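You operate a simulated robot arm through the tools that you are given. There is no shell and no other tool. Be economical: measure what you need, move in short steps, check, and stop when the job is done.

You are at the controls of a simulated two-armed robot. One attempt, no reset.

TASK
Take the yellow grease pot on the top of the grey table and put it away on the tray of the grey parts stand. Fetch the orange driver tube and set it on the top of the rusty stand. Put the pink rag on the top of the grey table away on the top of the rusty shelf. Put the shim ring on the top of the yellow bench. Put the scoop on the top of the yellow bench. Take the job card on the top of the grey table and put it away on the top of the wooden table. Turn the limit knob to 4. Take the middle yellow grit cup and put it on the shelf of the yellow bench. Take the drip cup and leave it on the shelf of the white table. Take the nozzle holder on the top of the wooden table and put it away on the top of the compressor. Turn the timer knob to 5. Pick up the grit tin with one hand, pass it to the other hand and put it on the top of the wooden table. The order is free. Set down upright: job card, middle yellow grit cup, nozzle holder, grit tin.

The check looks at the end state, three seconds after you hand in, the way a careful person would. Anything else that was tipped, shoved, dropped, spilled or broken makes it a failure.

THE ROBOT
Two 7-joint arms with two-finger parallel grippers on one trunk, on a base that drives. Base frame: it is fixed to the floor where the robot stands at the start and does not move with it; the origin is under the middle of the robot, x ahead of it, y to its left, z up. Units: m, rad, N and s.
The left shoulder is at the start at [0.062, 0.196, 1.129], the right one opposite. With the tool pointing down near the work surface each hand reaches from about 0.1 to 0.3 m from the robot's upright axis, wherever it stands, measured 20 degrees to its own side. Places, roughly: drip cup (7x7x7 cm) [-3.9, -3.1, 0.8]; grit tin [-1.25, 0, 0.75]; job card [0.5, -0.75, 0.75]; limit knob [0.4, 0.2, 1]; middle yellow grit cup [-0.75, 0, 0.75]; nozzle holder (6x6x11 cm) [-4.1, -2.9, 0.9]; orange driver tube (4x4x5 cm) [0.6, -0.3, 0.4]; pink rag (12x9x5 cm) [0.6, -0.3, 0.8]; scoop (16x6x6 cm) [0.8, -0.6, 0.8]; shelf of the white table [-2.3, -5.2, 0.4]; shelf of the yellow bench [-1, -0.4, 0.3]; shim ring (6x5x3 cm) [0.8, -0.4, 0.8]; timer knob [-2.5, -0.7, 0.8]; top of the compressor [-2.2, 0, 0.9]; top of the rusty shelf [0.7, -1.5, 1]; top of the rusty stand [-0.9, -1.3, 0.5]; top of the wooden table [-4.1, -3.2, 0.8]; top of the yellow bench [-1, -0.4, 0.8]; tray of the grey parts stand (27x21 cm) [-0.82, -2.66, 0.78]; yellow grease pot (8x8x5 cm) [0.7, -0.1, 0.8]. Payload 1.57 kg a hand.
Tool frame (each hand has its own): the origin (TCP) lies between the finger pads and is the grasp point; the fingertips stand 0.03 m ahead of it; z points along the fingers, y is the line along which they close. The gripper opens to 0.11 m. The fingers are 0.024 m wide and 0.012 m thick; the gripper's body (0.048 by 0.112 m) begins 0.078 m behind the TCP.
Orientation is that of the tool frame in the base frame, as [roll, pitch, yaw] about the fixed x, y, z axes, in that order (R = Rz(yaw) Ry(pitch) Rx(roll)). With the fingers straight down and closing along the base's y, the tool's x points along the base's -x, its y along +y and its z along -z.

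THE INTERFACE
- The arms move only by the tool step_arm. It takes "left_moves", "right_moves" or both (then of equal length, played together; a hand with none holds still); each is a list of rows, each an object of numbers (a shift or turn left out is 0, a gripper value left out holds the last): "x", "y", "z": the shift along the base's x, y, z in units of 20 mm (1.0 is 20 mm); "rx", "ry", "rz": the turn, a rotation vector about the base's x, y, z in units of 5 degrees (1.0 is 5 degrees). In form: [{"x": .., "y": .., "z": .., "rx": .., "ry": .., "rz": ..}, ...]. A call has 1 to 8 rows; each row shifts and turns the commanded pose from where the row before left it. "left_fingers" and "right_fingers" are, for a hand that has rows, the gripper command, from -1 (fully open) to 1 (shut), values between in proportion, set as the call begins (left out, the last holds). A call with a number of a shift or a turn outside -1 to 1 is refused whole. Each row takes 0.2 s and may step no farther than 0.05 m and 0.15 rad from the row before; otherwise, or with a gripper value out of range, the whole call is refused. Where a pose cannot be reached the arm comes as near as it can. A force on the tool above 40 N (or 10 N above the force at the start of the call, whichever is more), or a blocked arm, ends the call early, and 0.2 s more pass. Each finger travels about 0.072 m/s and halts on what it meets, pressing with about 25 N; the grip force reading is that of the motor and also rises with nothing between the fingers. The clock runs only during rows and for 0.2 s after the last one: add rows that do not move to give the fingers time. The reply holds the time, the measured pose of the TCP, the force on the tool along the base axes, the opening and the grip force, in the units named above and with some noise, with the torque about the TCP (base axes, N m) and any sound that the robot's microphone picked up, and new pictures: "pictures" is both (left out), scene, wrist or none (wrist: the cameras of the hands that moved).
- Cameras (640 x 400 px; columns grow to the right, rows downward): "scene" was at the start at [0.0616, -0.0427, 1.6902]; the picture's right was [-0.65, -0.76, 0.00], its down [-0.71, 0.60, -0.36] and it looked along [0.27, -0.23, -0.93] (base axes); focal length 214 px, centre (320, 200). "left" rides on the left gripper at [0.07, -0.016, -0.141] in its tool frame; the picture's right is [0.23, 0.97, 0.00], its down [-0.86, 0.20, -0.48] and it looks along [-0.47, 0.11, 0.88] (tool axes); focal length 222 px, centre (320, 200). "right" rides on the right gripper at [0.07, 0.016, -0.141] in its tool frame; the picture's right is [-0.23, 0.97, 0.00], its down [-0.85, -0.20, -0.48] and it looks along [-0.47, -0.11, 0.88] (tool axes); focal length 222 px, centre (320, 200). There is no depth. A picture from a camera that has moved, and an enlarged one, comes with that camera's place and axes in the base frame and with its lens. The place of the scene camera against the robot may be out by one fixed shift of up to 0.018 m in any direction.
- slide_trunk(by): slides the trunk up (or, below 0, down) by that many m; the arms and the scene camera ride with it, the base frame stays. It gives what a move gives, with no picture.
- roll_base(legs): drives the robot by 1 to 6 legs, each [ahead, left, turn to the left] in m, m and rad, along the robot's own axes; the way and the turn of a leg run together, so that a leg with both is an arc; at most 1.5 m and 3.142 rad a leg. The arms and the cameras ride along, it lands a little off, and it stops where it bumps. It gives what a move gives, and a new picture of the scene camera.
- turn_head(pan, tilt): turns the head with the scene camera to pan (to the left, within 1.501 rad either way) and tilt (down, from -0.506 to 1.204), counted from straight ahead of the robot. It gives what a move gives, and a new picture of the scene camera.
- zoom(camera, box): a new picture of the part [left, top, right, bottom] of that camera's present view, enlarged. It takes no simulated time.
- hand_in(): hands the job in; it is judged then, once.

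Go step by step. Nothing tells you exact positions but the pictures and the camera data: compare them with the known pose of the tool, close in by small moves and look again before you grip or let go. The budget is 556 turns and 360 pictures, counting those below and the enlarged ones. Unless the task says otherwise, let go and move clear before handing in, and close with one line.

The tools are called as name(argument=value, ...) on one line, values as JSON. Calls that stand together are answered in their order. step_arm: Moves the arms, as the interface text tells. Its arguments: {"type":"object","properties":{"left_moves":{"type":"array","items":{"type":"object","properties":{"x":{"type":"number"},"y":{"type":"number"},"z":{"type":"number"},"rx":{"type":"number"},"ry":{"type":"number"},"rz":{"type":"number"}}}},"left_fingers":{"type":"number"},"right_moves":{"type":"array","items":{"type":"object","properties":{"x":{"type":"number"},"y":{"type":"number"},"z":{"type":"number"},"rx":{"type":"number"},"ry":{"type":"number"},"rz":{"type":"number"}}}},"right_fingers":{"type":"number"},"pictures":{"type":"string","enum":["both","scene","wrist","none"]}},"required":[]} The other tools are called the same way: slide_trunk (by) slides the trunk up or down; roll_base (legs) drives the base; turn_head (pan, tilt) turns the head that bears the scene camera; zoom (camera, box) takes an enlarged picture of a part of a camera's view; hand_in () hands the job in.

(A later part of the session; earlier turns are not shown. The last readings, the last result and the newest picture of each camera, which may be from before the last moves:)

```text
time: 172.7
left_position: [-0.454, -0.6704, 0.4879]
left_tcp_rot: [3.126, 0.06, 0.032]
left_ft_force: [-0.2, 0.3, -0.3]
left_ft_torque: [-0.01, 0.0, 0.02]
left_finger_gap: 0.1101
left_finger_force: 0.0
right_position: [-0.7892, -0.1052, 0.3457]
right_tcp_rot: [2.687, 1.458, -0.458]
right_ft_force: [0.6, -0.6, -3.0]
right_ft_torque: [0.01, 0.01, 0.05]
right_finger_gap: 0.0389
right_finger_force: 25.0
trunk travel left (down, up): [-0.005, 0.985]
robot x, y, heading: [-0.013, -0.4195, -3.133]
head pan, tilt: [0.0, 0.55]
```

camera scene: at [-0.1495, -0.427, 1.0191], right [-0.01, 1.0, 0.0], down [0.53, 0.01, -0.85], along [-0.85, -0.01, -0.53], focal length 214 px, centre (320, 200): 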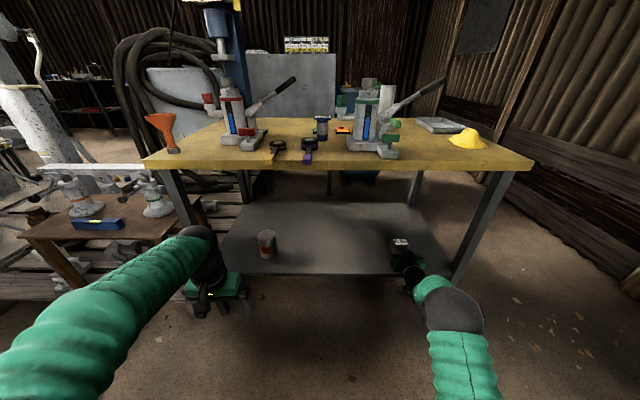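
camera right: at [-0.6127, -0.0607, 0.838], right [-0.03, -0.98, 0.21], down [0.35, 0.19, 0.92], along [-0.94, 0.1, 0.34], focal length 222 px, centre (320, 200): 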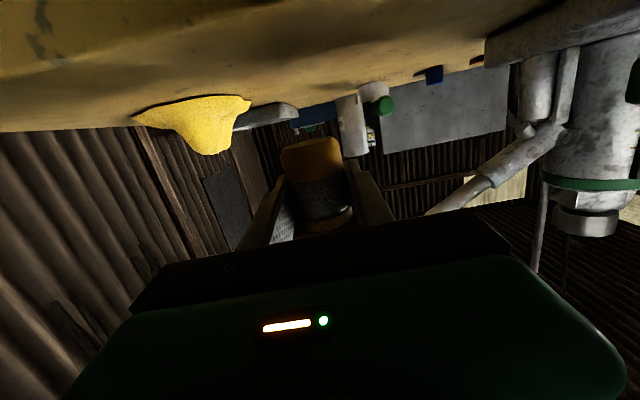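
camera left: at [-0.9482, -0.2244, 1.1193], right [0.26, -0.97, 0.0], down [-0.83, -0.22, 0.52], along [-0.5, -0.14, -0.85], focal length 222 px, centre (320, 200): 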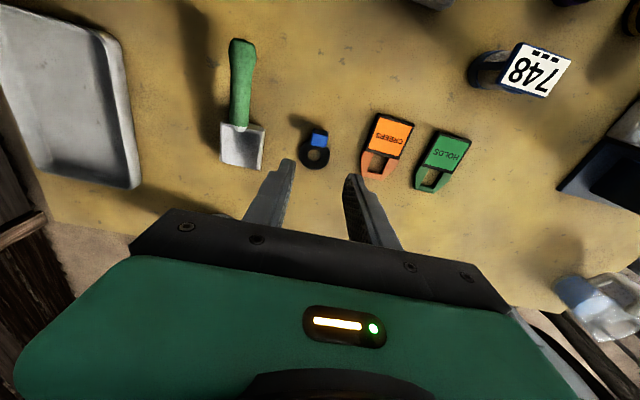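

step_arm(right_moves=[{"z": -0.2}, {"z": -0.2}, {"z": -0.2}], pictures="none")

step_arm(right_moves=[{"z": -0.15}, {"z": -0.15}, {"z": -0.15}], pictures="none")

zoom(camera="scene", box=[350, 200, 450, 300])

```text
time: 173.5
left_position: [-0.453, -0.6718, 0.4898]
left_tcp_rot: [3.129, 0.065, 0.032]
left_ft_force: [-0.8, -0.5, 0.2]
left_ft_torque: [-0.01, 0.0, 0.03]
left_finger_gap: 0.1102
left_finger_force: 0.0
right_position: [-0.7881, -0.1068, 0.3384]
right_tcp_rot: [2.676, 1.468, -0.47]
right_ft_force: [-1.6, -0.3, 15.2]
right_ft_torque: [0.31, -0.01, -0.19]
right_finger_gap: 0.0393
right_finger_force: 25.1
trunk travel left (down, up): [-0.005, 0.985]
robot x, y, heading: [-0.0145, -0.4221, -3.134]
head pan, tilt: [0.0, 0.55]
```

```text
time: 174.3
left_position: [-0.4523, -0.6713, 0.4888]
left_tcp_rot: [3.13, 0.066, 0.028]
left_ft_force: [-0.1, -0.4, 1.0]
left_ft_torque: [0.02, -0.01, 0.02]
left_finger_gap: 0.1098
left_finger_force: 0.1
right_position: [-0.7871, -0.1065, 0.3297]
right_tcp_rot: [2.688, 1.467, -0.46]
right_ft_force: [-1.2, 0.2, 22.0]
right_ft_torque: [0.39, -0.01, 0.01]
right_finger_gap: 0.0382
right_finger_force: 24.9
trunk travel left (down, up): [-0.005, 0.985]
robot x, y, heading: [-0.0103, -0.425, -3.13]
head pan, tilt: [0.0, 0.55]
```

```text
4.00 times, centred on (400, 250) of scene
camera zoom: at [-0.145, -0.4291, 1.0199], right [-0.01, 1.0, 0.0], down [0.52, 0.01, -0.85], along [-0.85, -0.01, -0.52], focal length 858 px, centre (0, 0)
```

zoom: 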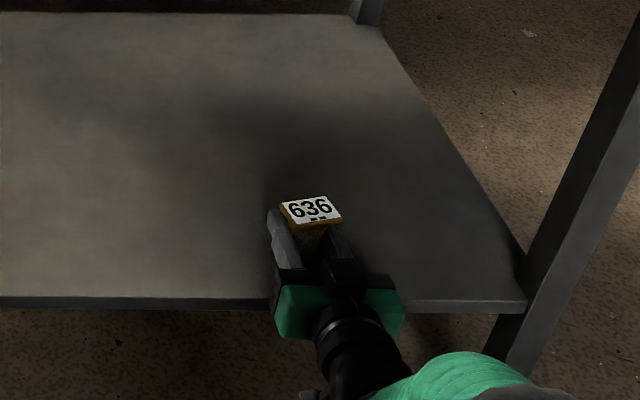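

step_arm(right_moves=[{"z": 0.2}, {"z": 0.1}], pictures="none")

step_arm(right_moves=[{}, {}, {}, {}], right_fingers=-0.5, pictures="none")

step_arm(right_moves=[{"x": 1}, {"x": 1}, {"x": 1}, {"x": 1}, {"x": 1}], pictures="scene")

zoom(camera="scene", box=[350, 200, 450, 300])

```text
time: 174.9
left_position: [-0.4545, -0.672, 0.4892]
left_tcp_rot: [3.127, 0.063, 0.029]
left_ft_force: [-0.7, 0.0, -0.1]
left_ft_torque: [-0.02, 0.0, -0.01]
left_finger_gap: 0.1098
left_finger_force: 0.1
right_position: [-0.7869, -0.1074, 0.328]
right_tcp_rot: [2.711, 1.456, -0.438]
right_ft_force: [-1.8, 0.9, 7.7]
right_ft_torque: [0.16, 0.1, 0.06]
right_finger_gap: 0.0387
right_finger_force: 25.1
trunk travel left (down, up): [-0.005, 0.985]
robot x, y, heading: [-0.011, -0.4245, -3.13]
head pan, tilt: [0.0, 0.55]
```

```text
time: 175.9
left_position: [-0.4544, -0.6699, 0.4876]
left_tcp_rot: [3.127, 0.062, 0.03]
left_ft_force: [-0.4, -0.4, 0.1]
left_ft_torque: [0.0, 0.05, 0.0]
left_finger_gap: 0.1101
left_finger_force: 0.0
right_position: [-0.7886, -0.106, 0.3308]
right_tcp_rot: [2.693, 1.46, -0.454]
right_ft_force: [-0.2, 0.4, -0.7]
right_ft_torque: [0.03, -0.03, 0.02]
right_finger_gap: 0.0825
right_finger_force: 0.0
trunk travel left (down, up): [-0.005, 0.985]
robot x, y, heading: [-0.0131, -0.4205, -3.135]
head pan, tilt: [0.0, 0.55]
```

```text
time: 177.1
left_position: [-0.4539, -0.671, 0.4872]
left_tcp_rot: [3.128, 0.061, 0.028]
left_ft_force: [0.5, -1.2, 0.9]
left_ft_torque: [0.01, -0.01, -0.02]
left_finger_gap: 0.11
left_finger_force: 0.1
right_position: [-0.6884, -0.1057, 0.3306]
right_tcp_rot: [2.694, 1.459, -0.454]
right_ft_force: [0.5, -0.8, -0.7]
right_ft_torque: [-0.03, 0.04, -0.03]
right_finger_gap: 0.0827
right_finger_force: 0.2
trunk travel left (down, up): [-0.005, 0.985]
robot x, y, heading: [-0.0132, -0.4225, -3.126]
head pan, tilt: [0.0, 0.55]
camera scene: at [-0.1487, -0.4272, 1.0192], right [-0.01, 1.0, 0.0], down [0.52, 0.01, -0.85], along [-0.85, -0.01, -0.52], focal length 214 px, centre (320, 200)
```

scene: 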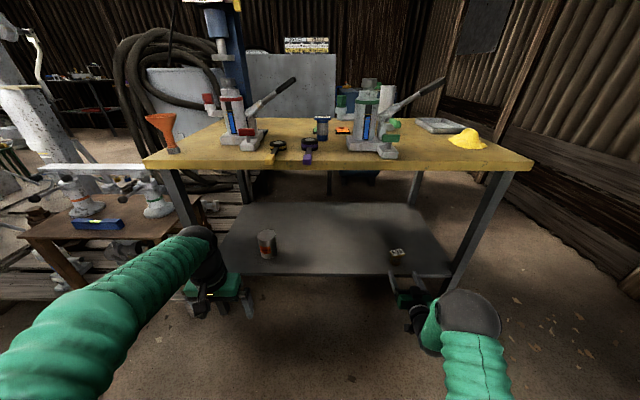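

```text
4.00 times, centred on (400, 250) of scene
camera zoom: at [-0.1487, -0.4272, 1.0192], right [-0.01, 1.0, 0.0], down [0.52, 0.01, -0.85], along [-0.85, -0.01, -0.52], focal length 858 px, centre (0, 0)
```

zoom: 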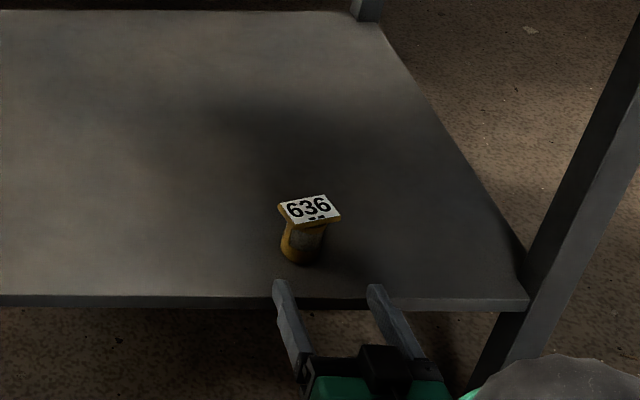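

The cup stands on the shelf. Since the right hand is low and horizontal, next I fetch the orange tube from the grey table's shelf; I retract and turn round by the left.

step_arm(right_moves=[{"x": 1}, {"x": 1}, {"x": 1}, {"x": 1}, {"x": 1}, {"x": 1, "z": 1}, {"x": 1, "z": 1}, {"x": 1, "z": 1}], pictures="none")

roll_base(legs=[[0, 0, 1.57], [0, -0.25, 0], [0, 0, 1.57]])

```text
time: 178.9
left_position: [-0.4544, -0.6717, 0.4884]
left_tcp_rot: [3.127, 0.061, 0.032]
left_ft_force: [0.7, 0.2, -1.0]
left_ft_torque: [-0.01, -0.03, 0.0]
left_finger_gap: 0.1099
left_finger_force: 0.0
right_position: [-0.5284, -0.1072, 0.3906]
right_tcp_rot: [2.698, 1.459, -0.45]
right_ft_force: [-0.9, -0.1, 0.3]
right_ft_torque: [0.0, 0.02, -0.02]
right_finger_gap: 0.0826
right_finger_force: 0.1
trunk travel left (down, up): [-0.005, 0.985]
robot x, y, heading: [-0.0116, -0.4241, -3.127]
head pan, tilt: [0.0, 0.55]
```

```text
time: 188.4
left_position: [0.1756, -0.1758, 0.489]
left_tcp_rot: [3.128, 0.061, -3.105]
left_ft_force: [1.1, -0.1, 0.1]
left_ft_torque: [0.03, 0.01, 0.01]
left_finger_gap: 0.11
left_finger_force: 0.1
right_position: [0.2528, -0.7387, 0.3919]
right_tcp_rot: [2.693, 1.459, 2.694]
right_ft_force: [0.4, 0.4, 0.1]
right_ft_torque: [0.01, 0.03, -0.01]
right_finger_gap: 0.0823
right_finger_force: 0.1
trunk travel left (down, up): [-0.005, 0.985]
robot x, y, heading: [-0.2645, -0.4237, 0.019]
head pan, tilt: [0.0, 0.55]
camera scene: at [-0.1566, -0.4292, 1.0193], right [0.02, -1.0, 0.0], down [-0.52, -0.01, -0.85], along [0.85, 0.02, -0.52], focal length 214 px, centre (320, 200)
```

scene: 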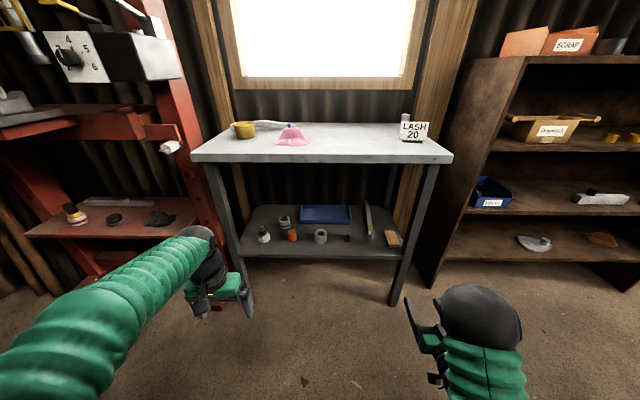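

zoom(camera="scene", box=[230, 190, 410, 280])

```text
3.56 times, centred on (320, 235) of scene
camera zoom: at [-0.1566, -0.4292, 1.0193], right [0.02, -1.0, 0.0], down [-0.52, -0.01, -0.85], along [0.85, 0.02, -0.52], focal length 763 px, centre (320, 76)
```

zoom: 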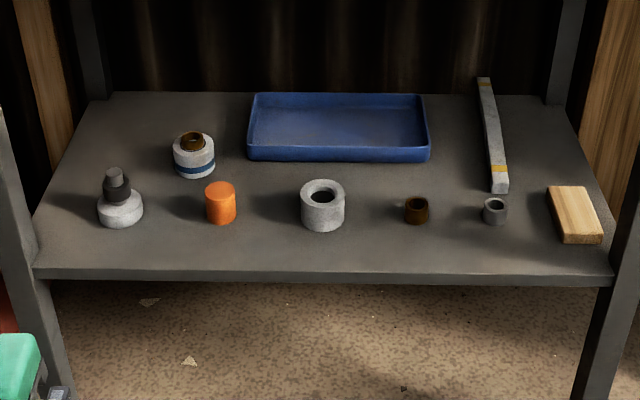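

roll_base(legs=[[0, 0.455, -0.019], [0.1, 0, 0]])

step_arm(right_moves=[{"x": 1, "z": -0.5}, {"x": 1, "z": -0.3}, {"x": 1}, {"x": 1}, {"x": 1}, {}], pictures="both")

```text
time: 191.8
left_position: [0.2758, 0.2665, 0.4893]
left_tcp_rot: [3.128, 0.063, -3.124]
left_ft_force: [0.2, 0.5, 0.3]
left_ft_torque: [0.0, 0.03, -0.02]
left_finger_gap: 0.1099
left_finger_force: 0.0
right_position: [0.3426, -0.2981, 0.3911]
right_tcp_rot: [2.691, 1.46, 2.673]
right_ft_force: [0.1, 0.1, -0.1]
right_ft_torque: [-0.04, 0.0, -0.02]
right_finger_gap: 0.0827
right_finger_force: 0.0
trunk travel left (down, up): [-0.005, 0.985]
robot x, y, heading: [-0.1691, 0.0244, -0.002]
head pan, tilt: [0.0, 0.55]
camera scene: at [-0.0611, 0.0191, 1.0193], right [0.0, -1.0, 0.0], down [-0.52, 0.0, -0.85], along [0.85, 0.0, -0.52], focal length 214 px, centre (320, 200)
```

scene: 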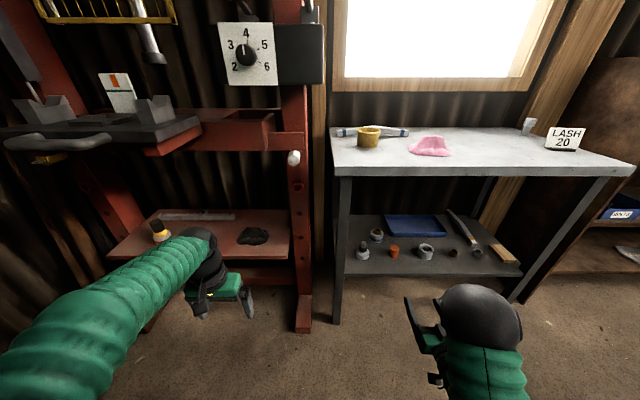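

```text
time: 193.2
left_position: [0.2755, 0.2667, 0.4891]
left_tcp_rot: [3.128, 0.062, -3.122]
left_ft_force: [0.6, 0.4, -0.8]
left_ft_torque: [0.02, 0.01, 0.01]
left_finger_gap: 0.1101
left_finger_force: 0.0
right_position: [0.4419, -0.2989, 0.3763]
right_tcp_rot: [2.689, 1.46, 2.67]
right_ft_force: [0.1, 0.1, 0.1]
right_ft_torque: [0.03, -0.02, 0.02]
right_finger_gap: 0.0826
right_finger_force: 0.0
trunk travel left (down, up): [-0.005, 0.985]
robot x, y, heading: [-0.1703, 0.0216, -0.0]
head pan, tilt: [0.0, 0.55]
camera scene: at [-0.0608, 0.0189, 1.0193], right [0.0, -1.0, 0.0], down [-0.52, 0.0, -0.85], along [0.85, 0.0, -0.52], focal length 214 px, centre (320, 200)
camera right: at [0.2941, -0.2767, 0.3226], right [0.04, 0.96, 0.27], down [-0.4, -0.23, 0.89], along [0.92, -0.15, 0.37], focal length 222 px, centre (320, 200)
```

scene: 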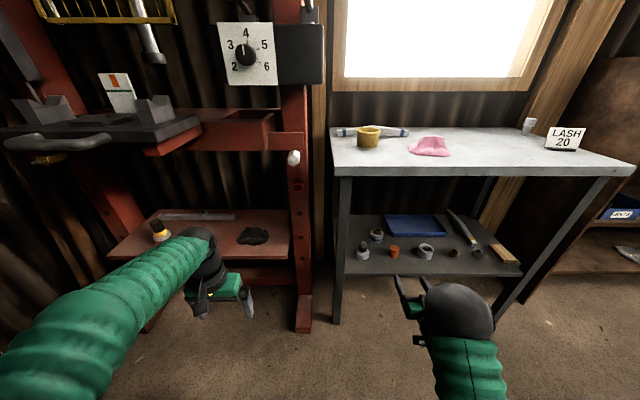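
right: 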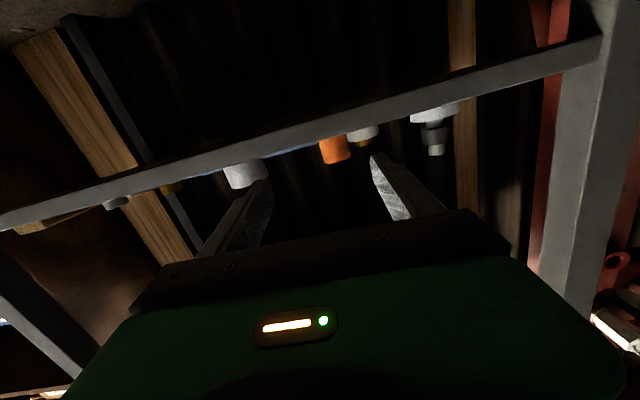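

step_arm(right_moves=[{"x": 1, "y": 0.4}, {"x": 1, "z": 0.1}, {"x": 1}, {"x": 1}, {"x": 1}, {"x": 1}, {"x": 1}, {"x": 0.2}], pictures="both")

zoom(camera="scene", box=[340, 200, 480, 320])

```text
time: 195.0
left_position: [0.2745, 0.2671, 0.4899]
left_tcp_rot: [3.129, 0.061, -3.125]
left_ft_force: [-0.2, 0.0, 0.8]
left_ft_torque: [0.01, 0.01, 0.01]
left_finger_gap: 0.1101
left_finger_force: 0.0
right_position: [0.5869, -0.2905, 0.3772]
right_tcp_rot: [2.687, 1.462, 2.667]
right_ft_force: [0.4, 0.4, 0.6]
right_ft_torque: [-0.03, 0.0, 0.02]
right_finger_gap: 0.0826
right_finger_force: 0.1
trunk travel left (down, up): [-0.005, 0.985]
robot x, y, heading: [-0.1648, 0.0237, -0.002]
head pan, tilt: [0.0, 0.55]
camera scene: at [-0.0605, 0.0187, 1.0192], right [0.0, -1.0, 0.0], down [-0.52, 0.0, -0.85], along [0.85, 0.0, -0.52], focal length 214 px, centre (320, 200)
camera right: at [0.4384, -0.2685, 0.3244], right [0.04, 0.96, 0.27], down [-0.4, -0.23, 0.89], along [0.92, -0.15, 0.37], focal length 222 px, centre (320, 200)
```

scene: 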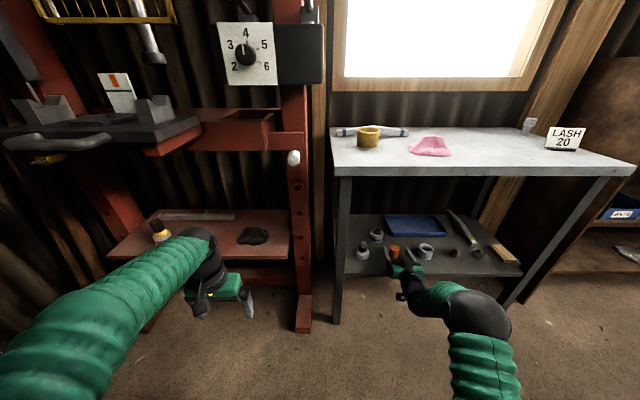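
right: 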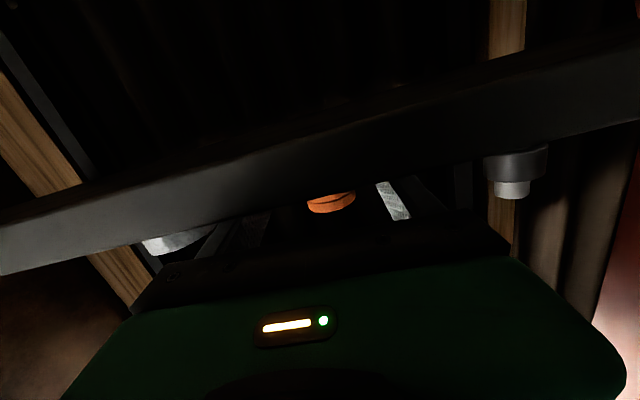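

```text
3.33 times, centred on (410, 260) of scene
camera zoom: at [-0.0605, 0.0187, 1.0192], right [0.0, -1.0, 0.0], down [-0.52, 0.0, -0.85], along [0.85, 0.0, -0.52], focal length 715 px, centre (20, 0)
```

zoom: 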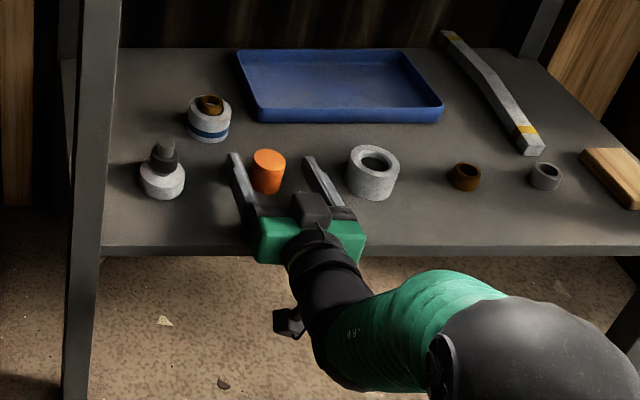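

step_arm(right_moves=[{"y": 0.3, "x": 0.3}, {}], pictures="none")

step_arm(right_moves=[{}, {}, {}, {}], right_fingers=1, pictures="none")

step_arm(right_moves=[{"z": 1}, {"z": 1}, {"x": -1, "z": 0.5}, {"x": -1}, {"x": -1}, {"x": -1}, {"x": -1}, {"x": -1}], pictures="none")

zoom(camera="scene", box=[340, 200, 480, 320])

```text
time: 195.6
left_position: [0.2746, 0.2665, 0.4894]
left_tcp_rot: [3.129, 0.064, -3.125]
left_ft_force: [0.2, -0.1, 0.4]
left_ft_torque: [-0.03, 0.02, -0.01]
left_finger_gap: 0.1099
left_finger_force: 0.0
right_position: [0.5921, -0.286, 0.379]
right_tcp_rot: [2.678, 1.461, 2.662]
right_ft_force: [0.1, -0.1, -0.8]
right_ft_torque: [0.02, -0.01, -0.01]
right_finger_gap: 0.0824
right_finger_force: 0.0
trunk travel left (down, up): [-0.005, 0.985]
robot x, y, heading: [-0.1657, 0.024, 0.001]
head pan, tilt: [0.0, 0.55]
```

```text
time: 196.6
left_position: [0.2741, 0.267, 0.4889]
left_tcp_rot: [3.129, 0.064, -3.125]
left_ft_force: [-0.1, 1.0, 0.0]
left_ft_torque: [-0.02, 0.01, -0.02]
left_finger_gap: 0.1099
left_finger_force: 0.0
right_position: [0.5927, -0.2845, 0.3791]
right_tcp_rot: [2.683, 1.46, 2.665]
right_ft_force: [-0.2, -1.3, 1.6]
right_ft_torque: [-0.11, -0.05, -0.03]
right_finger_gap: 0.0374
right_finger_force: 24.9
trunk travel left (down, up): [-0.005, 0.985]
robot x, y, heading: [-0.1692, 0.026, -0.001]
head pan, tilt: [0.0, 0.55]
```

```text
time: 198.4
left_position: [0.2752, 0.2675, 0.4892]
left_tcp_rot: [3.126, 0.066, -3.124]
left_ft_force: [-0.7, -0.1, 0.3]
left_ft_torque: [0.03, -0.02, 0.0]
left_finger_gap: 0.11
left_finger_force: 0.0
right_position: [0.4718, -0.2848, 0.4288]
right_tcp_rot: [2.686, 1.461, 2.667]
right_ft_force: [0.2, 1.1, -1.5]
right_ft_torque: [-0.03, 0.02, -0.03]
right_finger_gap: 0.0376
right_finger_force: 24.7
trunk travel left (down, up): [-0.005, 0.985]
robot x, y, heading: [-0.1677, 0.0229, -0.005]
head pan, tilt: [0.0, 0.55]
```

```text
3.33 times, centred on (410, 260) of scene
camera zoom: at [-0.0606, 0.0188, 1.0192], right [0.0, -1.0, 0.0], down [-0.52, 0.0, -0.85], along [0.85, 0.0, -0.52], focal length 715 px, centre (20, 0)
```

zoom: 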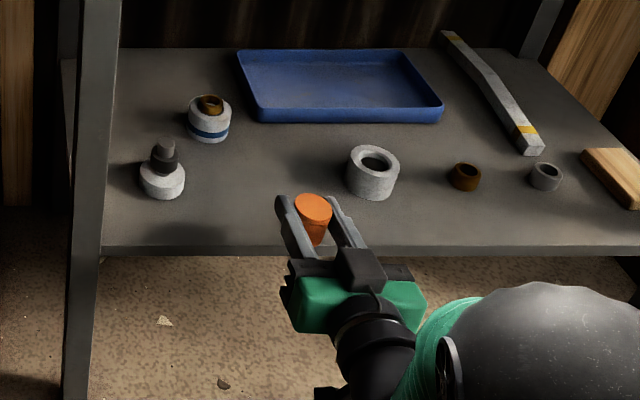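

Tube gripped. I retract and drive over towards the rusty stand, turning clockwise.

step_arm(right_moves=[{"x": -1, "z": 1}, {"x": -1, "z": 1}, {"x": -1, "z": 1}, {"x": -1, "z": 1}, {"x": -1, "z": 1}, {"x": -1, "z": 1}, {"x": -1}, {}], pictures="none")

roll_base(legs=[[0, -1.17, 0], [0.15, 0, 0], [0, 0, -1.57], [0, 0, -1.57]])

```text
time: 200.2
left_position: [0.2748, 0.2666, 0.4895]
left_tcp_rot: [3.127, 0.063, -3.125]
left_ft_force: [0.2, -0.3, 0.2]
left_ft_torque: [-0.01, 0.02, 0.0]
left_finger_gap: 0.1102
left_finger_force: 0.0
right_position: [0.3427, -0.2898, 0.5519]
right_tcp_rot: [2.686, 1.461, 2.667]
right_ft_force: [-0.6, 1.1, -1.6]
right_ft_torque: [-0.03, 0.01, 0.02]
right_finger_gap: 0.0374
right_finger_force: 24.6
right hand out of reach, approached as far as the arm can: row 7
trunk travel left (down, up): [-0.005, 0.985]
robot x, y, heading: [-0.1674, 0.0265, -0.002]
head pan, tilt: [0.0, 0.55]
```

```text
time: 214.8
left_position: [-0.4679, -1.4029, 0.4895]
left_tcp_rot: [3.127, 0.064, 0.025]
left_ft_force: [-0.6, -0.4, 0.3]
left_ft_torque: [0.05, 0.01, 0.01]
left_finger_gap: 0.1099
left_finger_force: 0.2
right_position: [-0.5383, -0.8469, 0.5526]
right_tcp_rot: [2.685, 1.459, -0.466]
right_ft_force: [0.0, 0.3, -1.7]
right_ft_torque: [0.0, 0.01, 0.01]
right_finger_gap: 0.0376
right_finger_force: 25.2
trunk travel left (down, up): [-0.005, 0.985]
robot x, y, heading: [-0.0254, -1.1579, -3.144]
head pan, tilt: [0.0, 0.55]
camera scene: at [-0.1617, -1.1605, 1.0193], right [0.0, 1.0, 0.0], down [0.52, 0.0, -0.85], along [-0.85, 0.0, -0.52], focal length 214 px, centre (320, 200)
```

scene: 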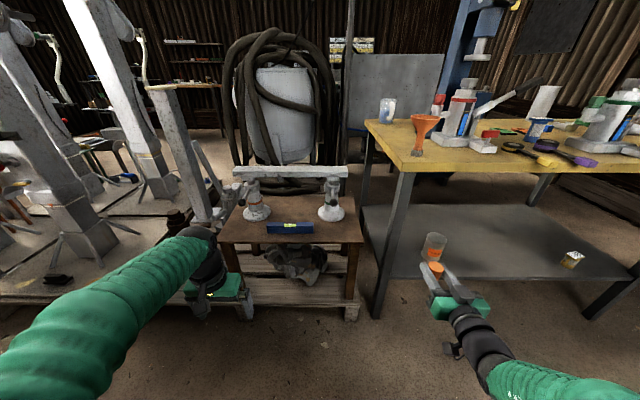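

Stand top at z≈0.5; free spot right-front near (-0.775,-1.09), right of the level. I shift left and approach higher.

step_arm(right_moves=[{"z": 1}, {"z": 1}], pictures="none")

roll_base(legs=[[0, 0.243, 0], [0.1, 0, 0]])

step_arm(right_moves=[{"x": -1}, {"x": -1}, {"x": -1}, {"x": -1}], pictures="both")

```text
time: 215.4
left_position: [-0.4677, -1.4025, 0.4893]
left_tcp_rot: [3.128, 0.063, 0.024]
left_ft_force: [-0.3, 0.5, -0.3]
left_ft_torque: [-0.07, -0.03, 0.03]
left_finger_gap: 0.1102
left_finger_force: 0.0
right_position: [-0.5376, -0.8474, 0.592]
right_tcp_rot: [2.687, 1.459, -0.466]
right_ft_force: [-0.4, -0.6, -2.2]
right_ft_torque: [0.01, -0.04, 0.03]
right_finger_gap: 0.0375
right_finger_force: 24.9
trunk travel left (down, up): [-0.005, 0.985]
robot x, y, heading: [-0.0296, -1.1545, -3.136]
head pan, tilt: [0.0, 0.55]
```

```text
time: 217.9
left_position: [-0.5684, -1.643, 0.4891]
left_tcp_rot: [3.129, 0.064, 0.023]
left_ft_force: [0.1, 0.4, 0.0]
left_ft_torque: [-0.02, 0.0, 0.01]
left_finger_gap: 0.1099
left_finger_force: 0.0
right_position: [-0.6362, -1.087, 0.5916]
right_tcp_rot: [2.687, 1.461, -0.466]
right_ft_force: [-0.2, 0.4, -1.4]
right_ft_torque: [-0.02, -0.04, -0.01]
right_finger_gap: 0.0374
right_finger_force: 25.2
trunk travel left (down, up): [-0.005, 0.985]
robot x, y, heading: [-0.1261, -1.3969, -3.141]
head pan, tilt: [0.0, 0.55]
camera scene: at [-0.2609, -1.4013, 1.0193], right [0.0, 1.0, 0.0], down [0.52, 0.0, -0.85], along [-0.85, 0.0, -0.52], focal length 214 px, centre (320, 200)
```

scene: 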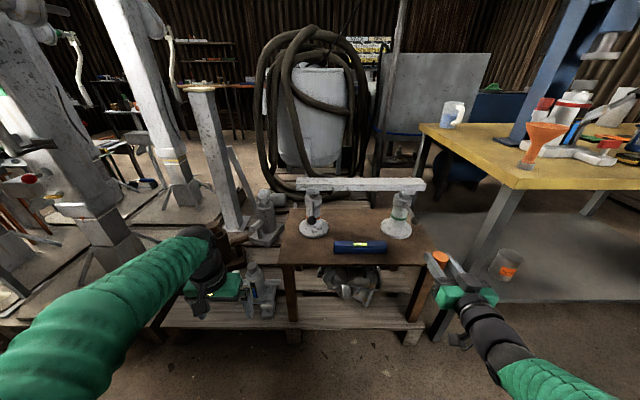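

```text
time: 218.9
left_position: [-0.5674, -1.6429, 0.4891]
left_tcp_rot: [3.128, 0.063, 0.022]
left_ft_force: [1.1, -0.5, -0.3]
left_ft_torque: [0.0, 0.01, -0.03]
left_finger_gap: 0.1098
left_finger_force: 0.0
right_position: [-0.7169, -1.0866, 0.5925]
right_tcp_rot: [2.682, 1.462, -0.471]
right_ft_force: [0.4, 0.2, -1.2]
right_ft_torque: [-0.02, -0.01, -0.01]
right_finger_gap: 0.0373
right_finger_force: 24.9
trunk travel left (down, up): [-0.005, 0.985]
robot x, y, heading: [-0.1265, -1.3954, -3.139]
head pan, tilt: [0.0, 0.55]
camera scene: at [-0.2612, -1.4009, 1.0193], right [0.0, 1.0, 0.0], down [0.52, 0.0, -0.85], along [-0.85, 0.0, -0.52], focal length 214 px, centre (320, 200)
camera right: at [-0.5705, -1.1075, 0.538], right [-0.04, -0.96, 0.27], down [0.4, 0.24, 0.89], along [-0.92, 0.14, 0.37], focal length 222 px, centre (320, 200)
```

scene: 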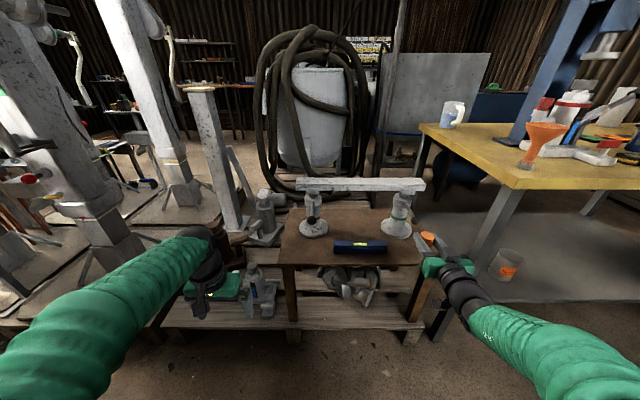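
right: 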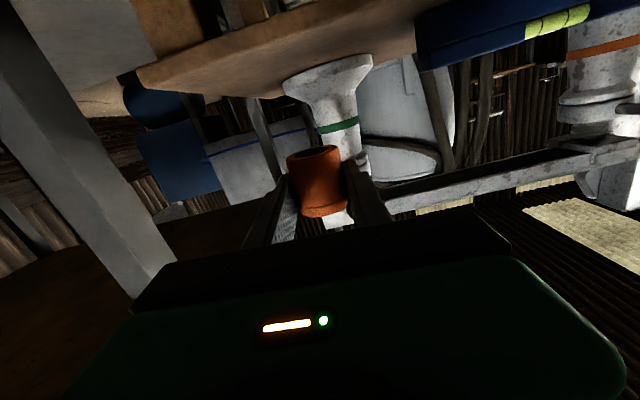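

step_arm(right_moves=[{"x": -1}, {"x": -1}, {"x": -0.7}, {"z": -1}, {"z": -0.8}, {"z": -0.3}, {}], pictures="wrist")

```text
time: 220.5
left_position: [-0.5689, -1.6421, 0.49]
left_tcp_rot: [3.128, 0.064, 0.021]
left_ft_force: [0.0, -0.2, 0.9]
left_ft_torque: [0.02, -0.02, -0.01]
left_finger_gap: 0.11
left_finger_force: 0.0
right_position: [-0.7701, -1.0883, 0.5482]
right_tcp_rot: [2.681, 1.461, -0.471]
right_ft_force: [-1.1, -1.0, -0.7]
right_ft_torque: [0.03, -0.04, -0.01]
right_finger_gap: 0.0375
right_finger_force: 24.8
trunk travel left (down, up): [-0.005, 0.985]
robot x, y, heading: [-0.1222, -1.3959, -3.141]
head pan, tilt: [0.0, 0.55]
camera right: at [-0.624, -1.1082, 0.4955], right [-0.04, -0.96, 0.27], down [0.4, 0.24, 0.89], along [-0.92, 0.14, 0.37], focal length 222 px, centre (320, 200)
```

right: 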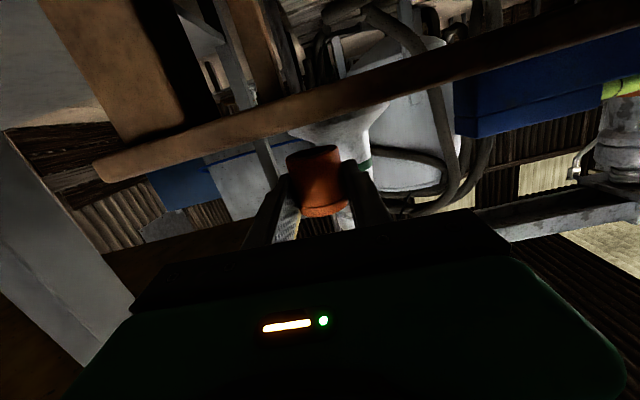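

step_arm(right_moves=[{"z": -0.25}, {"z": -0.25}, {"z": -0.25}, {"z": -0.25}], pictures="none")

step_arm(right_moves=[{"z": -0.2}, {"z": -0.2}], pictures="none")

```text
time: 221.5
left_position: [-0.5678, -1.6422, 0.4892]
left_tcp_rot: [3.126, 0.064, 0.024]
left_ft_force: [0.0, 0.1, 0.0]
left_ft_torque: [-0.03, 0.0, -0.02]
left_finger_gap: 0.11
left_finger_force: 0.1
right_position: [-0.7717, -1.0874, 0.529]
right_tcp_rot: [2.686, 1.461, -0.47]
right_ft_force: [-0.5, 1.2, -1.2]
right_ft_torque: [-0.01, -0.02, 0.0]
right_finger_gap: 0.0374
right_finger_force: 25.5
trunk travel left (down, up): [-0.005, 0.985]
robot x, y, heading: [-0.1271, -1.399, -3.137]
head pan, tilt: [0.0, 0.55]
```

```text
time: 222.1
left_position: [-0.5668, -1.6429, 0.492]
left_tcp_rot: [3.127, 0.066, 0.023]
left_ft_force: [0.5, 0.5, -1.1]
left_ft_torque: [0.0, 0.01, 0.03]
left_finger_gap: 0.1098
left_finger_force: 0.0
right_position: [-0.7707, -1.0878, 0.5285]
right_tcp_rot: [2.65, 1.474, -0.504]
right_ft_force: [-1.3, 1.8, 22.1]
right_ft_torque: [0.42, 0.24, 0.04]
right_finger_gap: 0.0382
right_finger_force: 25.7
trunk travel left (down, up): [-0.005, 0.985]
robot x, y, heading: [-0.1267, -1.399, -3.137]
head pan, tilt: [0.0, 0.55]
```

Contact. I ease off, release and retreat.

step_arm(right_moves=[{"z": 0.2}, {}], pictures="none")

step_arm(right_moves=[{}, {}, {}], right_fingers=-0.2, pictures="none")

step_arm(right_moves=[{"x": 1}, {"x": 1}, {"x": 1}, {"x": 1}, {"x": 1, "z": 1}, {"x": 1, "z": 1}, {"x": 1, "z": 1}, {"x": 1, "z": 1}], pictures="scene")

```text
time: 222.7
left_position: [-0.5674, -1.6429, 0.4917]
left_tcp_rot: [3.13, 0.068, 0.021]
left_ft_force: [0.7, 0.1, 0.5]
left_ft_torque: [-0.01, 0.03, -0.03]
left_finger_gap: 0.1101
left_finger_force: 0.0
right_position: [-0.7701, -1.0876, 0.5268]
right_tcp_rot: [2.684, 1.465, -0.47]
right_ft_force: [-2.9, 3.3, 16.5]
right_ft_torque: [0.4, 0.26, 0.03]
right_finger_gap: 0.0375
right_finger_force: 25.1
trunk travel left (down, up): [-0.005, 0.985]
robot x, y, heading: [-0.1266, -1.3992, -3.139]
head pan, tilt: [0.0, 0.55]
```

```text
time: 223.5
left_position: [-0.567, -1.6429, 0.4902]
left_tcp_rot: [3.129, 0.064, 0.023]
left_ft_force: [-0.2, 0.1, 0.0]
left_ft_torque: [0.02, -0.01, 0.0]
left_finger_gap: 0.1099
left_finger_force: 0.0
right_position: [-0.7717, -1.0869, 0.5253]
right_tcp_rot: [2.687, 1.46, -0.466]
right_ft_force: [0.4, 0.2, -0.3]
right_ft_torque: [-0.02, -0.02, -0.01]
right_finger_gap: 0.0658
right_finger_force: 0.0
trunk travel left (down, up): [-0.005, 0.985]
robot x, y, heading: [-0.1259, -1.3973, -3.138]
head pan, tilt: [0.0, 0.55]
```

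```text
time: 225.3
left_position: [-0.5676, -1.6431, 0.4901]
left_tcp_rot: [3.129, 0.066, 0.023]
left_ft_force: [-0.1, 0.0, 0.0]
left_ft_torque: [-0.01, -0.04, 0.04]
left_finger_gap: 0.1105
left_finger_force: 0.1
right_position: [-0.6107, -1.0866, 0.6077]
right_tcp_rot: [2.696, 1.458, -0.458]
right_ft_force: [-0.3, -0.2, -0.2]
right_ft_torque: [0.04, 0.02, -0.02]
right_finger_gap: 0.0661
right_finger_force: 0.0
trunk travel left (down, up): [-0.005, 0.985]
robot x, y, heading: [-0.1278, -1.3993, -3.136]
head pan, tilt: [0.0, 0.55]
camera scene: at [-0.2606, -1.4015, 1.0193], right [0.0, 1.0, 0.0], down [0.52, 0.0, -0.85], along [-0.85, 0.0, -0.52], focal length 214 px, centre (320, 200)
```

scene: 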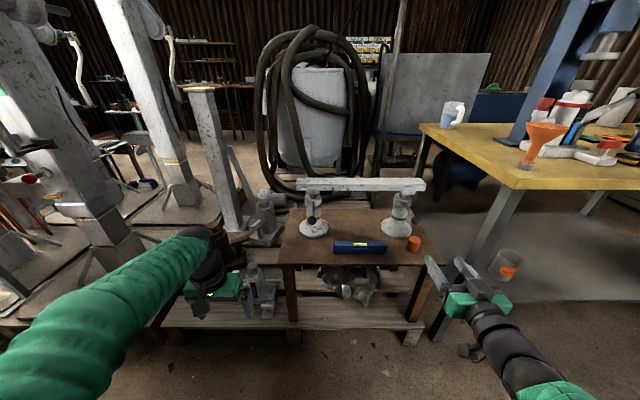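

Tube is set. I raise the trunk and turn the right hand to point down again, then drive back to the grey table.

slide_trunk(by=0.575)

step_arm(right_moves=[{"ry": -1}, {"ry": -1}, {"ry": -1}, {"ry": -1}, {"ry": -1}, {"ry": -1}, {"ry": -1}, {"ry": -1}], right_fingers=-1, pictures="none")

step_arm(right_moves=[{"ry": -1}, {"ry": -1}, {"ry": -1}, {"ry": -1}, {"ry": -1}, {"ry": -1}, {"ry": -1}, {"ry": -1}], pictures="none")

roll_base(legs=[[-0.1, 0, 0], [0, 0, 1.57], [0, 0, 1.57], [0, 1.1, 0]])

```text
refused: 0.575 is not a number from -0.4 to 0.4
```

```text
time: 227.1
left_position: [-0.567, -1.642, 0.4899]
left_tcp_rot: [3.129, 0.066, 0.023]
left_ft_force: [-0.8, -0.2, -1.0]
left_ft_torque: [0.0, 0.0, 0.01]
left_finger_gap: 0.1098
left_finger_force: 0.0
right_position: [-0.6106, -1.0866, 0.6061]
right_tcp_rot: [3.106, 0.772, -0.07]
right_ft_force: [-0.3, -0.2, 0.5]
right_ft_torque: [0.02, -0.01, -0.01]
right_finger_gap: 0.11
right_finger_force: 0.0
trunk travel left (down, up): [-0.005, 0.985]
robot x, y, heading: [-0.1276, -1.3966, -3.138]
head pan, tilt: [0.0, 0.55]
```

```text
time: 228.9
left_position: [-0.5679, -1.641, 0.489]
left_tcp_rot: [3.128, 0.064, 0.023]
left_ft_force: [-0.2, -0.1, 0.1]
left_ft_torque: [0.01, -0.01, 0.05]
left_finger_gap: 0.1099
left_finger_force: 0.0
right_position: [-0.6108, -1.0865, 0.6061]
right_tcp_rot: [-3.134, 0.074, -0.051]
right_ft_force: [-0.4, 0.6, 0.1]
right_ft_torque: [-0.01, 0.0, 0.02]
right_finger_gap: 0.11
right_finger_force: 0.0
trunk travel left (down, up): [-0.005, 0.985]
robot x, y, heading: [-0.1279, -1.3972, -3.142]
head pan, tilt: [0.0, 0.55]
```

```text
time: 243.0
left_position: [0.4081, -0.0469, 0.4897]
left_tcp_rot: [3.125, 0.064, -3.117]
left_ft_force: [-0.3, -0.3, -0.2]
left_ft_torque: [-0.03, 0.0, 0.01]
left_finger_gap: 0.1099
left_finger_force: 0.1
right_position: [0.4508, -0.6035, 0.6059]
right_tcp_rot: [-3.134, 0.077, 3.092]
right_ft_force: [0.4, -1.3, -0.5]
right_ft_torque: [-0.01, 0.03, -0.04]
right_finger_gap: 0.1101
right_finger_force: 0.1
trunk travel left (down, up): [-0.005, 0.985]
robot x, y, heading: [-0.029, -0.2938, -0.002]
head pan, tilt: [0.0, 0.55]
camera scene: at [0.0729, -0.2971, 1.0193], right [0.0, -1.0, 0.0], down [-0.52, 0.0, -0.85], along [0.85, 0.0, -0.52], focal length 214 px, centre (320, 200)
```

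scene: 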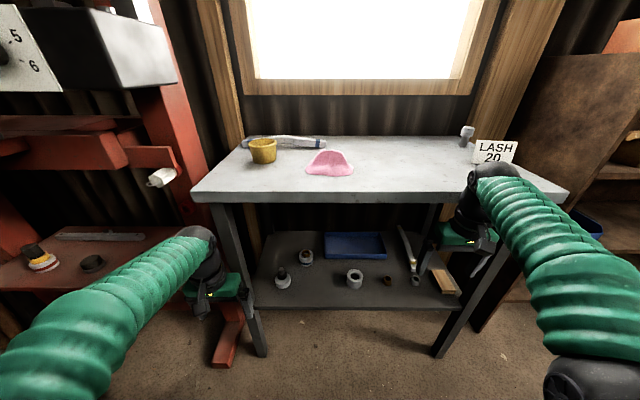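

roll_base(legs=[[-0.25, 0.2, 0]])

slide_trunk(by=0.4)

slide_trunk(by=0.2)

roll_base(legs=[[0.3, 0, 0]])

zoom(camera="right", box=[0, 0, 640, 400])

```text
time: 245.1
left_position: [0.1568, 0.1502, 0.4902]
left_tcp_rot: [3.129, 0.067, -3.117]
left_ft_force: [-0.7, 0.5, -0.1]
left_ft_torque: [-0.01, 0.02, -0.05]
left_finger_gap: 0.1101
left_finger_force: 0.1
right_position: [0.201, -0.4052, 0.6068]
right_tcp_rot: [-3.137, 0.077, 3.095]
right_ft_force: [-0.3, 0.0, 0.2]
right_ft_torque: [-0.01, 0.01, -0.01]
right_finger_gap: 0.11
right_finger_force: 0.0
trunk travel left (down, up): [-0.005, 0.985]
robot x, y, heading: [-0.2825, -0.0954, 0.002]
head pan, tilt: [0.0, 0.55]
camera scene: at [-0.1769, -0.1005, 1.0193], right [0.01, -1.0, 0.0], down [-0.52, 0.0, -0.85], along [0.85, 0.01, -0.52], focal length 214 px, centre (320, 200)
```

scene: 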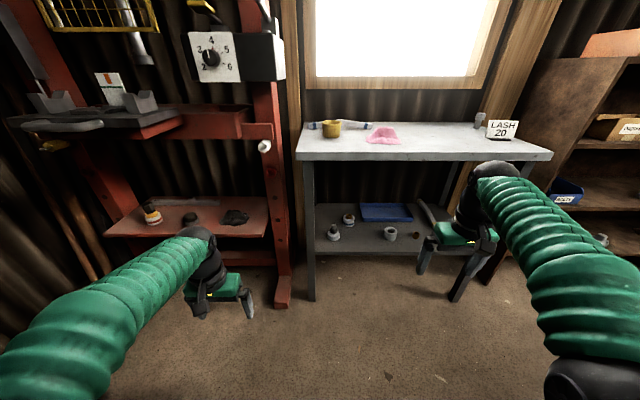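

```text
time: 248.9
left_position: [0.1567, 0.1497, 0.891]
left_tcp_rot: [3.129, 0.066, -3.117]
left_ft_force: [-0.2, -0.4, 1.2]
left_ft_torque: [0.02, 0.03, -0.03]
left_finger_gap: 0.11
left_finger_force: 0.2
right_position: [0.2008, -0.4069, 1.0064]
right_tcp_rot: [-3.135, 0.08, 3.094]
right_ft_force: [0.0, 0.0, 0.1]
right_ft_torque: [0.04, 0.01, 0.0]
right_finger_gap: 0.1099
right_finger_force: 0.1
trunk travel left (down, up): [-0.405, 0.585]
robot x, y, heading: [-0.2804, -0.0958, 0.007]
head pan, tilt: [0.0, 0.55]
```

```text
time: 251.1
left_position: [0.1575, 0.15, 1.0897]
left_tcp_rot: [3.127, 0.067, -3.117]
left_ft_force: [-0.8, 0.2, 0.1]
left_ft_torque: [0.03, 0.0, 0.02]
left_finger_gap: 0.1098
left_finger_force: 0.1
right_position: [0.201, -0.4058, 1.2068]
right_tcp_rot: [-3.135, 0.077, 3.094]
right_ft_force: [0.2, -0.1, 0.1]
right_ft_torque: [-0.01, 0.01, -0.01]
right_finger_gap: 0.11
right_finger_force: 0.0
trunk travel left (down, up): [-0.605, 0.385]
robot x, y, heading: [-0.2837, -0.0945, 0.001]
head pan, tilt: [0.0, 0.55]
```

```text
time: 253.2
left_position: [0.4414, 0.153, 1.0903]
left_tcp_rot: [3.128, 0.051, -3.117]
left_ft_force: [-0.3, -0.3, -0.5]
left_ft_torque: [0.0, -0.01, -0.01]
left_finger_gap: 0.11
left_finger_force: 0.0
right_position: [0.49, -0.4038, 1.2078]
right_tcp_rot: [-3.135, 0.082, 3.095]
right_ft_force: [0.2, -0.1, 0.1]
right_ft_torque: [-0.04, 0.0, -0.03]
right_finger_gap: 0.11
right_finger_force: 0.0
trunk travel left (down, up): [-0.605, 0.385]
robot x, y, heading: [0.0073, -0.0937, 0.007]
head pan, tilt: [0.0, 0.55]
stopped in leg 1: the force on the tool passed its limit at 43 N (the readings are from after the stop); the commanded pose is now the measured one
camera scene: at [0.1173, -0.0978, 1.6191], right [0.01, -1.0, 0.0], down [-0.52, 0.0, -0.85], along [0.85, 0.01, -0.52], focal length 214 px, centre (320, 200)
```

scene: 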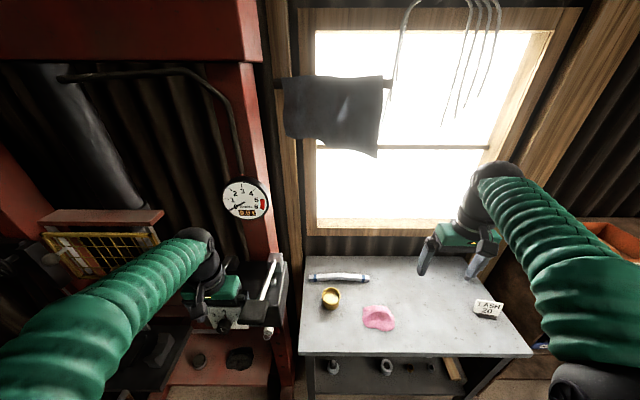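

```text
1.00 times, centred on (320, 200) of right (not enlarged: the box is as wide or as high as the picture)
camera zoom: at [0.4102, -0.3819, 1.3439], right [0.27, 0.96, 0.01], down [0.8, -0.23, 0.55], along [0.53, -0.14, -0.84], focal length 222 px, centre (320, 200)
```

zoom: 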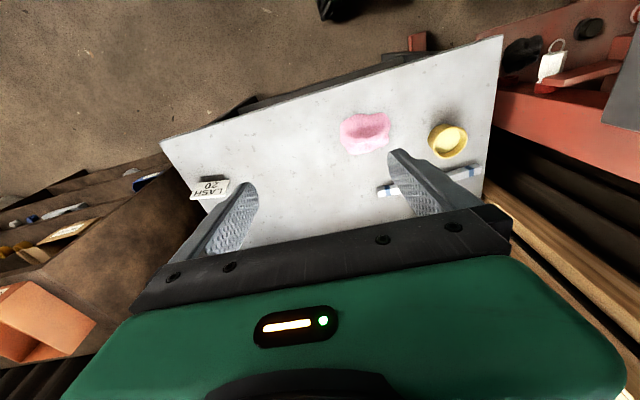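

The left hand bumped the press's control box. I back off and check the limit knob.

roll_base(legs=[[-0.25, 0, 0]])

zoom(camera="scene", box=[180, 180, 360, 320])

```text
time: 255.0
left_position: [0.1944, 0.1507, 1.0906]
left_tcp_rot: [3.13, 0.051, -3.118]
left_ft_force: [0.0, 1.1, 0.3]
left_ft_torque: [-0.03, -0.03, 0.02]
left_finger_gap: 0.11
left_finger_force: 0.0
right_position: [0.242, -0.4047, 1.2074]
right_tcp_rot: [-3.133, 0.079, 3.096]
right_ft_force: [0.7, -0.2, 0.4]
right_ft_torque: [0.04, -0.01, 0.01]
right_finger_gap: 0.1102
right_finger_force: 0.1
trunk travel left (down, up): [-0.605, 0.385]
robot x, y, heading: [-0.2401, -0.0967, 0.004]
head pan, tilt: [0.0, 0.55]
camera scene: at [-0.1305, -0.0999, 1.6191], right [0.01, -1.0, 0.0], down [-0.53, 0.0, -0.85], along [0.85, 0.0, -0.53], focal length 214 px, centre (320, 200)
```

scene: 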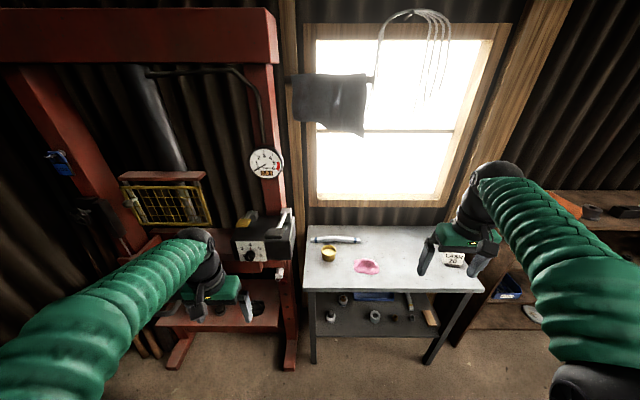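

```text
2.86 times, centred on (270, 250) of scene
camera zoom: at [-0.1305, -0.0999, 1.6191], right [0.01, -1.0, 0.0], down [-0.53, 0.0, -0.85], along [0.85, 0.0, -0.53], focal length 613 px, centre (463, 57)
```

zoom: 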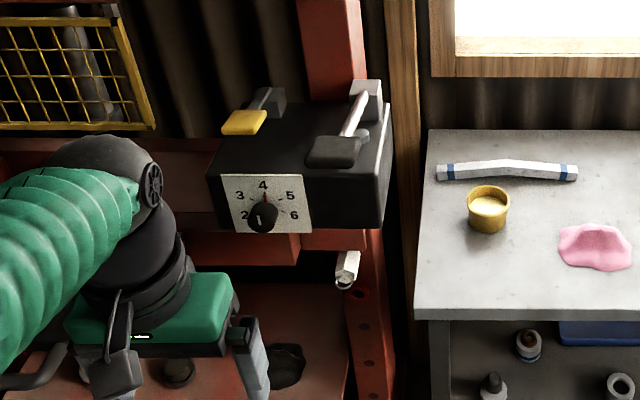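

zoom(camera="scene", box=[230, 200, 310, 265])

```text
6.15 times, centred on (270, 232) of scene
camera zoom: at [-0.1305, -0.0999, 1.6191], right [0.01, -1.0, 0.0], down [-0.53, 0.0, -0.85], along [0.85, 0.0, -0.53], focal length 1320 px, centre (628, 0)
```

zoom: 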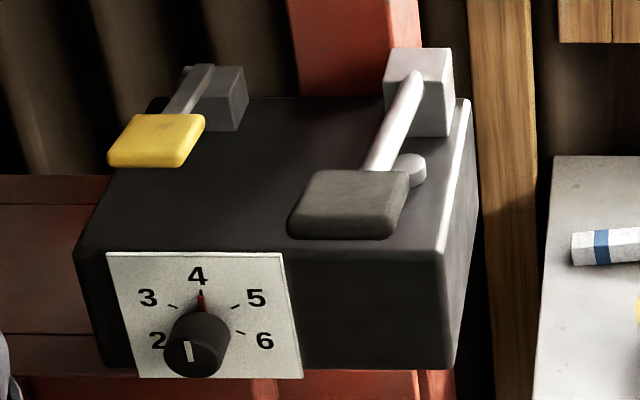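

zoom(camera="scene", box=[240, 140, 290, 190])

```text
8.00 times, centred on (265, 165) of scene
camera zoom: at [-0.1305, -0.0999, 1.6191], right [0.01, -1.0, 0.0], down [-0.53, 0.0, -0.85], along [0.85, 0.0, -0.53], focal length 1716 px, centre (760, 480)
```

zoom: 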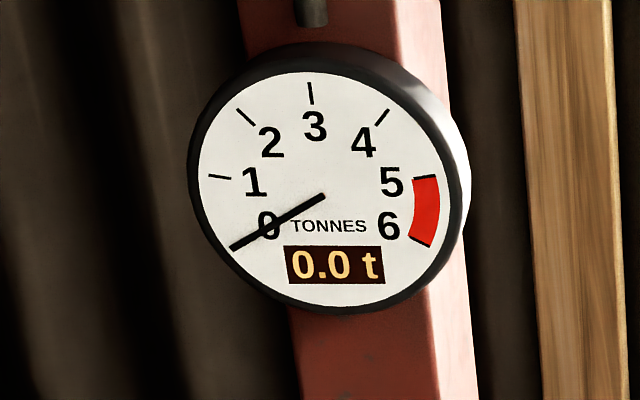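

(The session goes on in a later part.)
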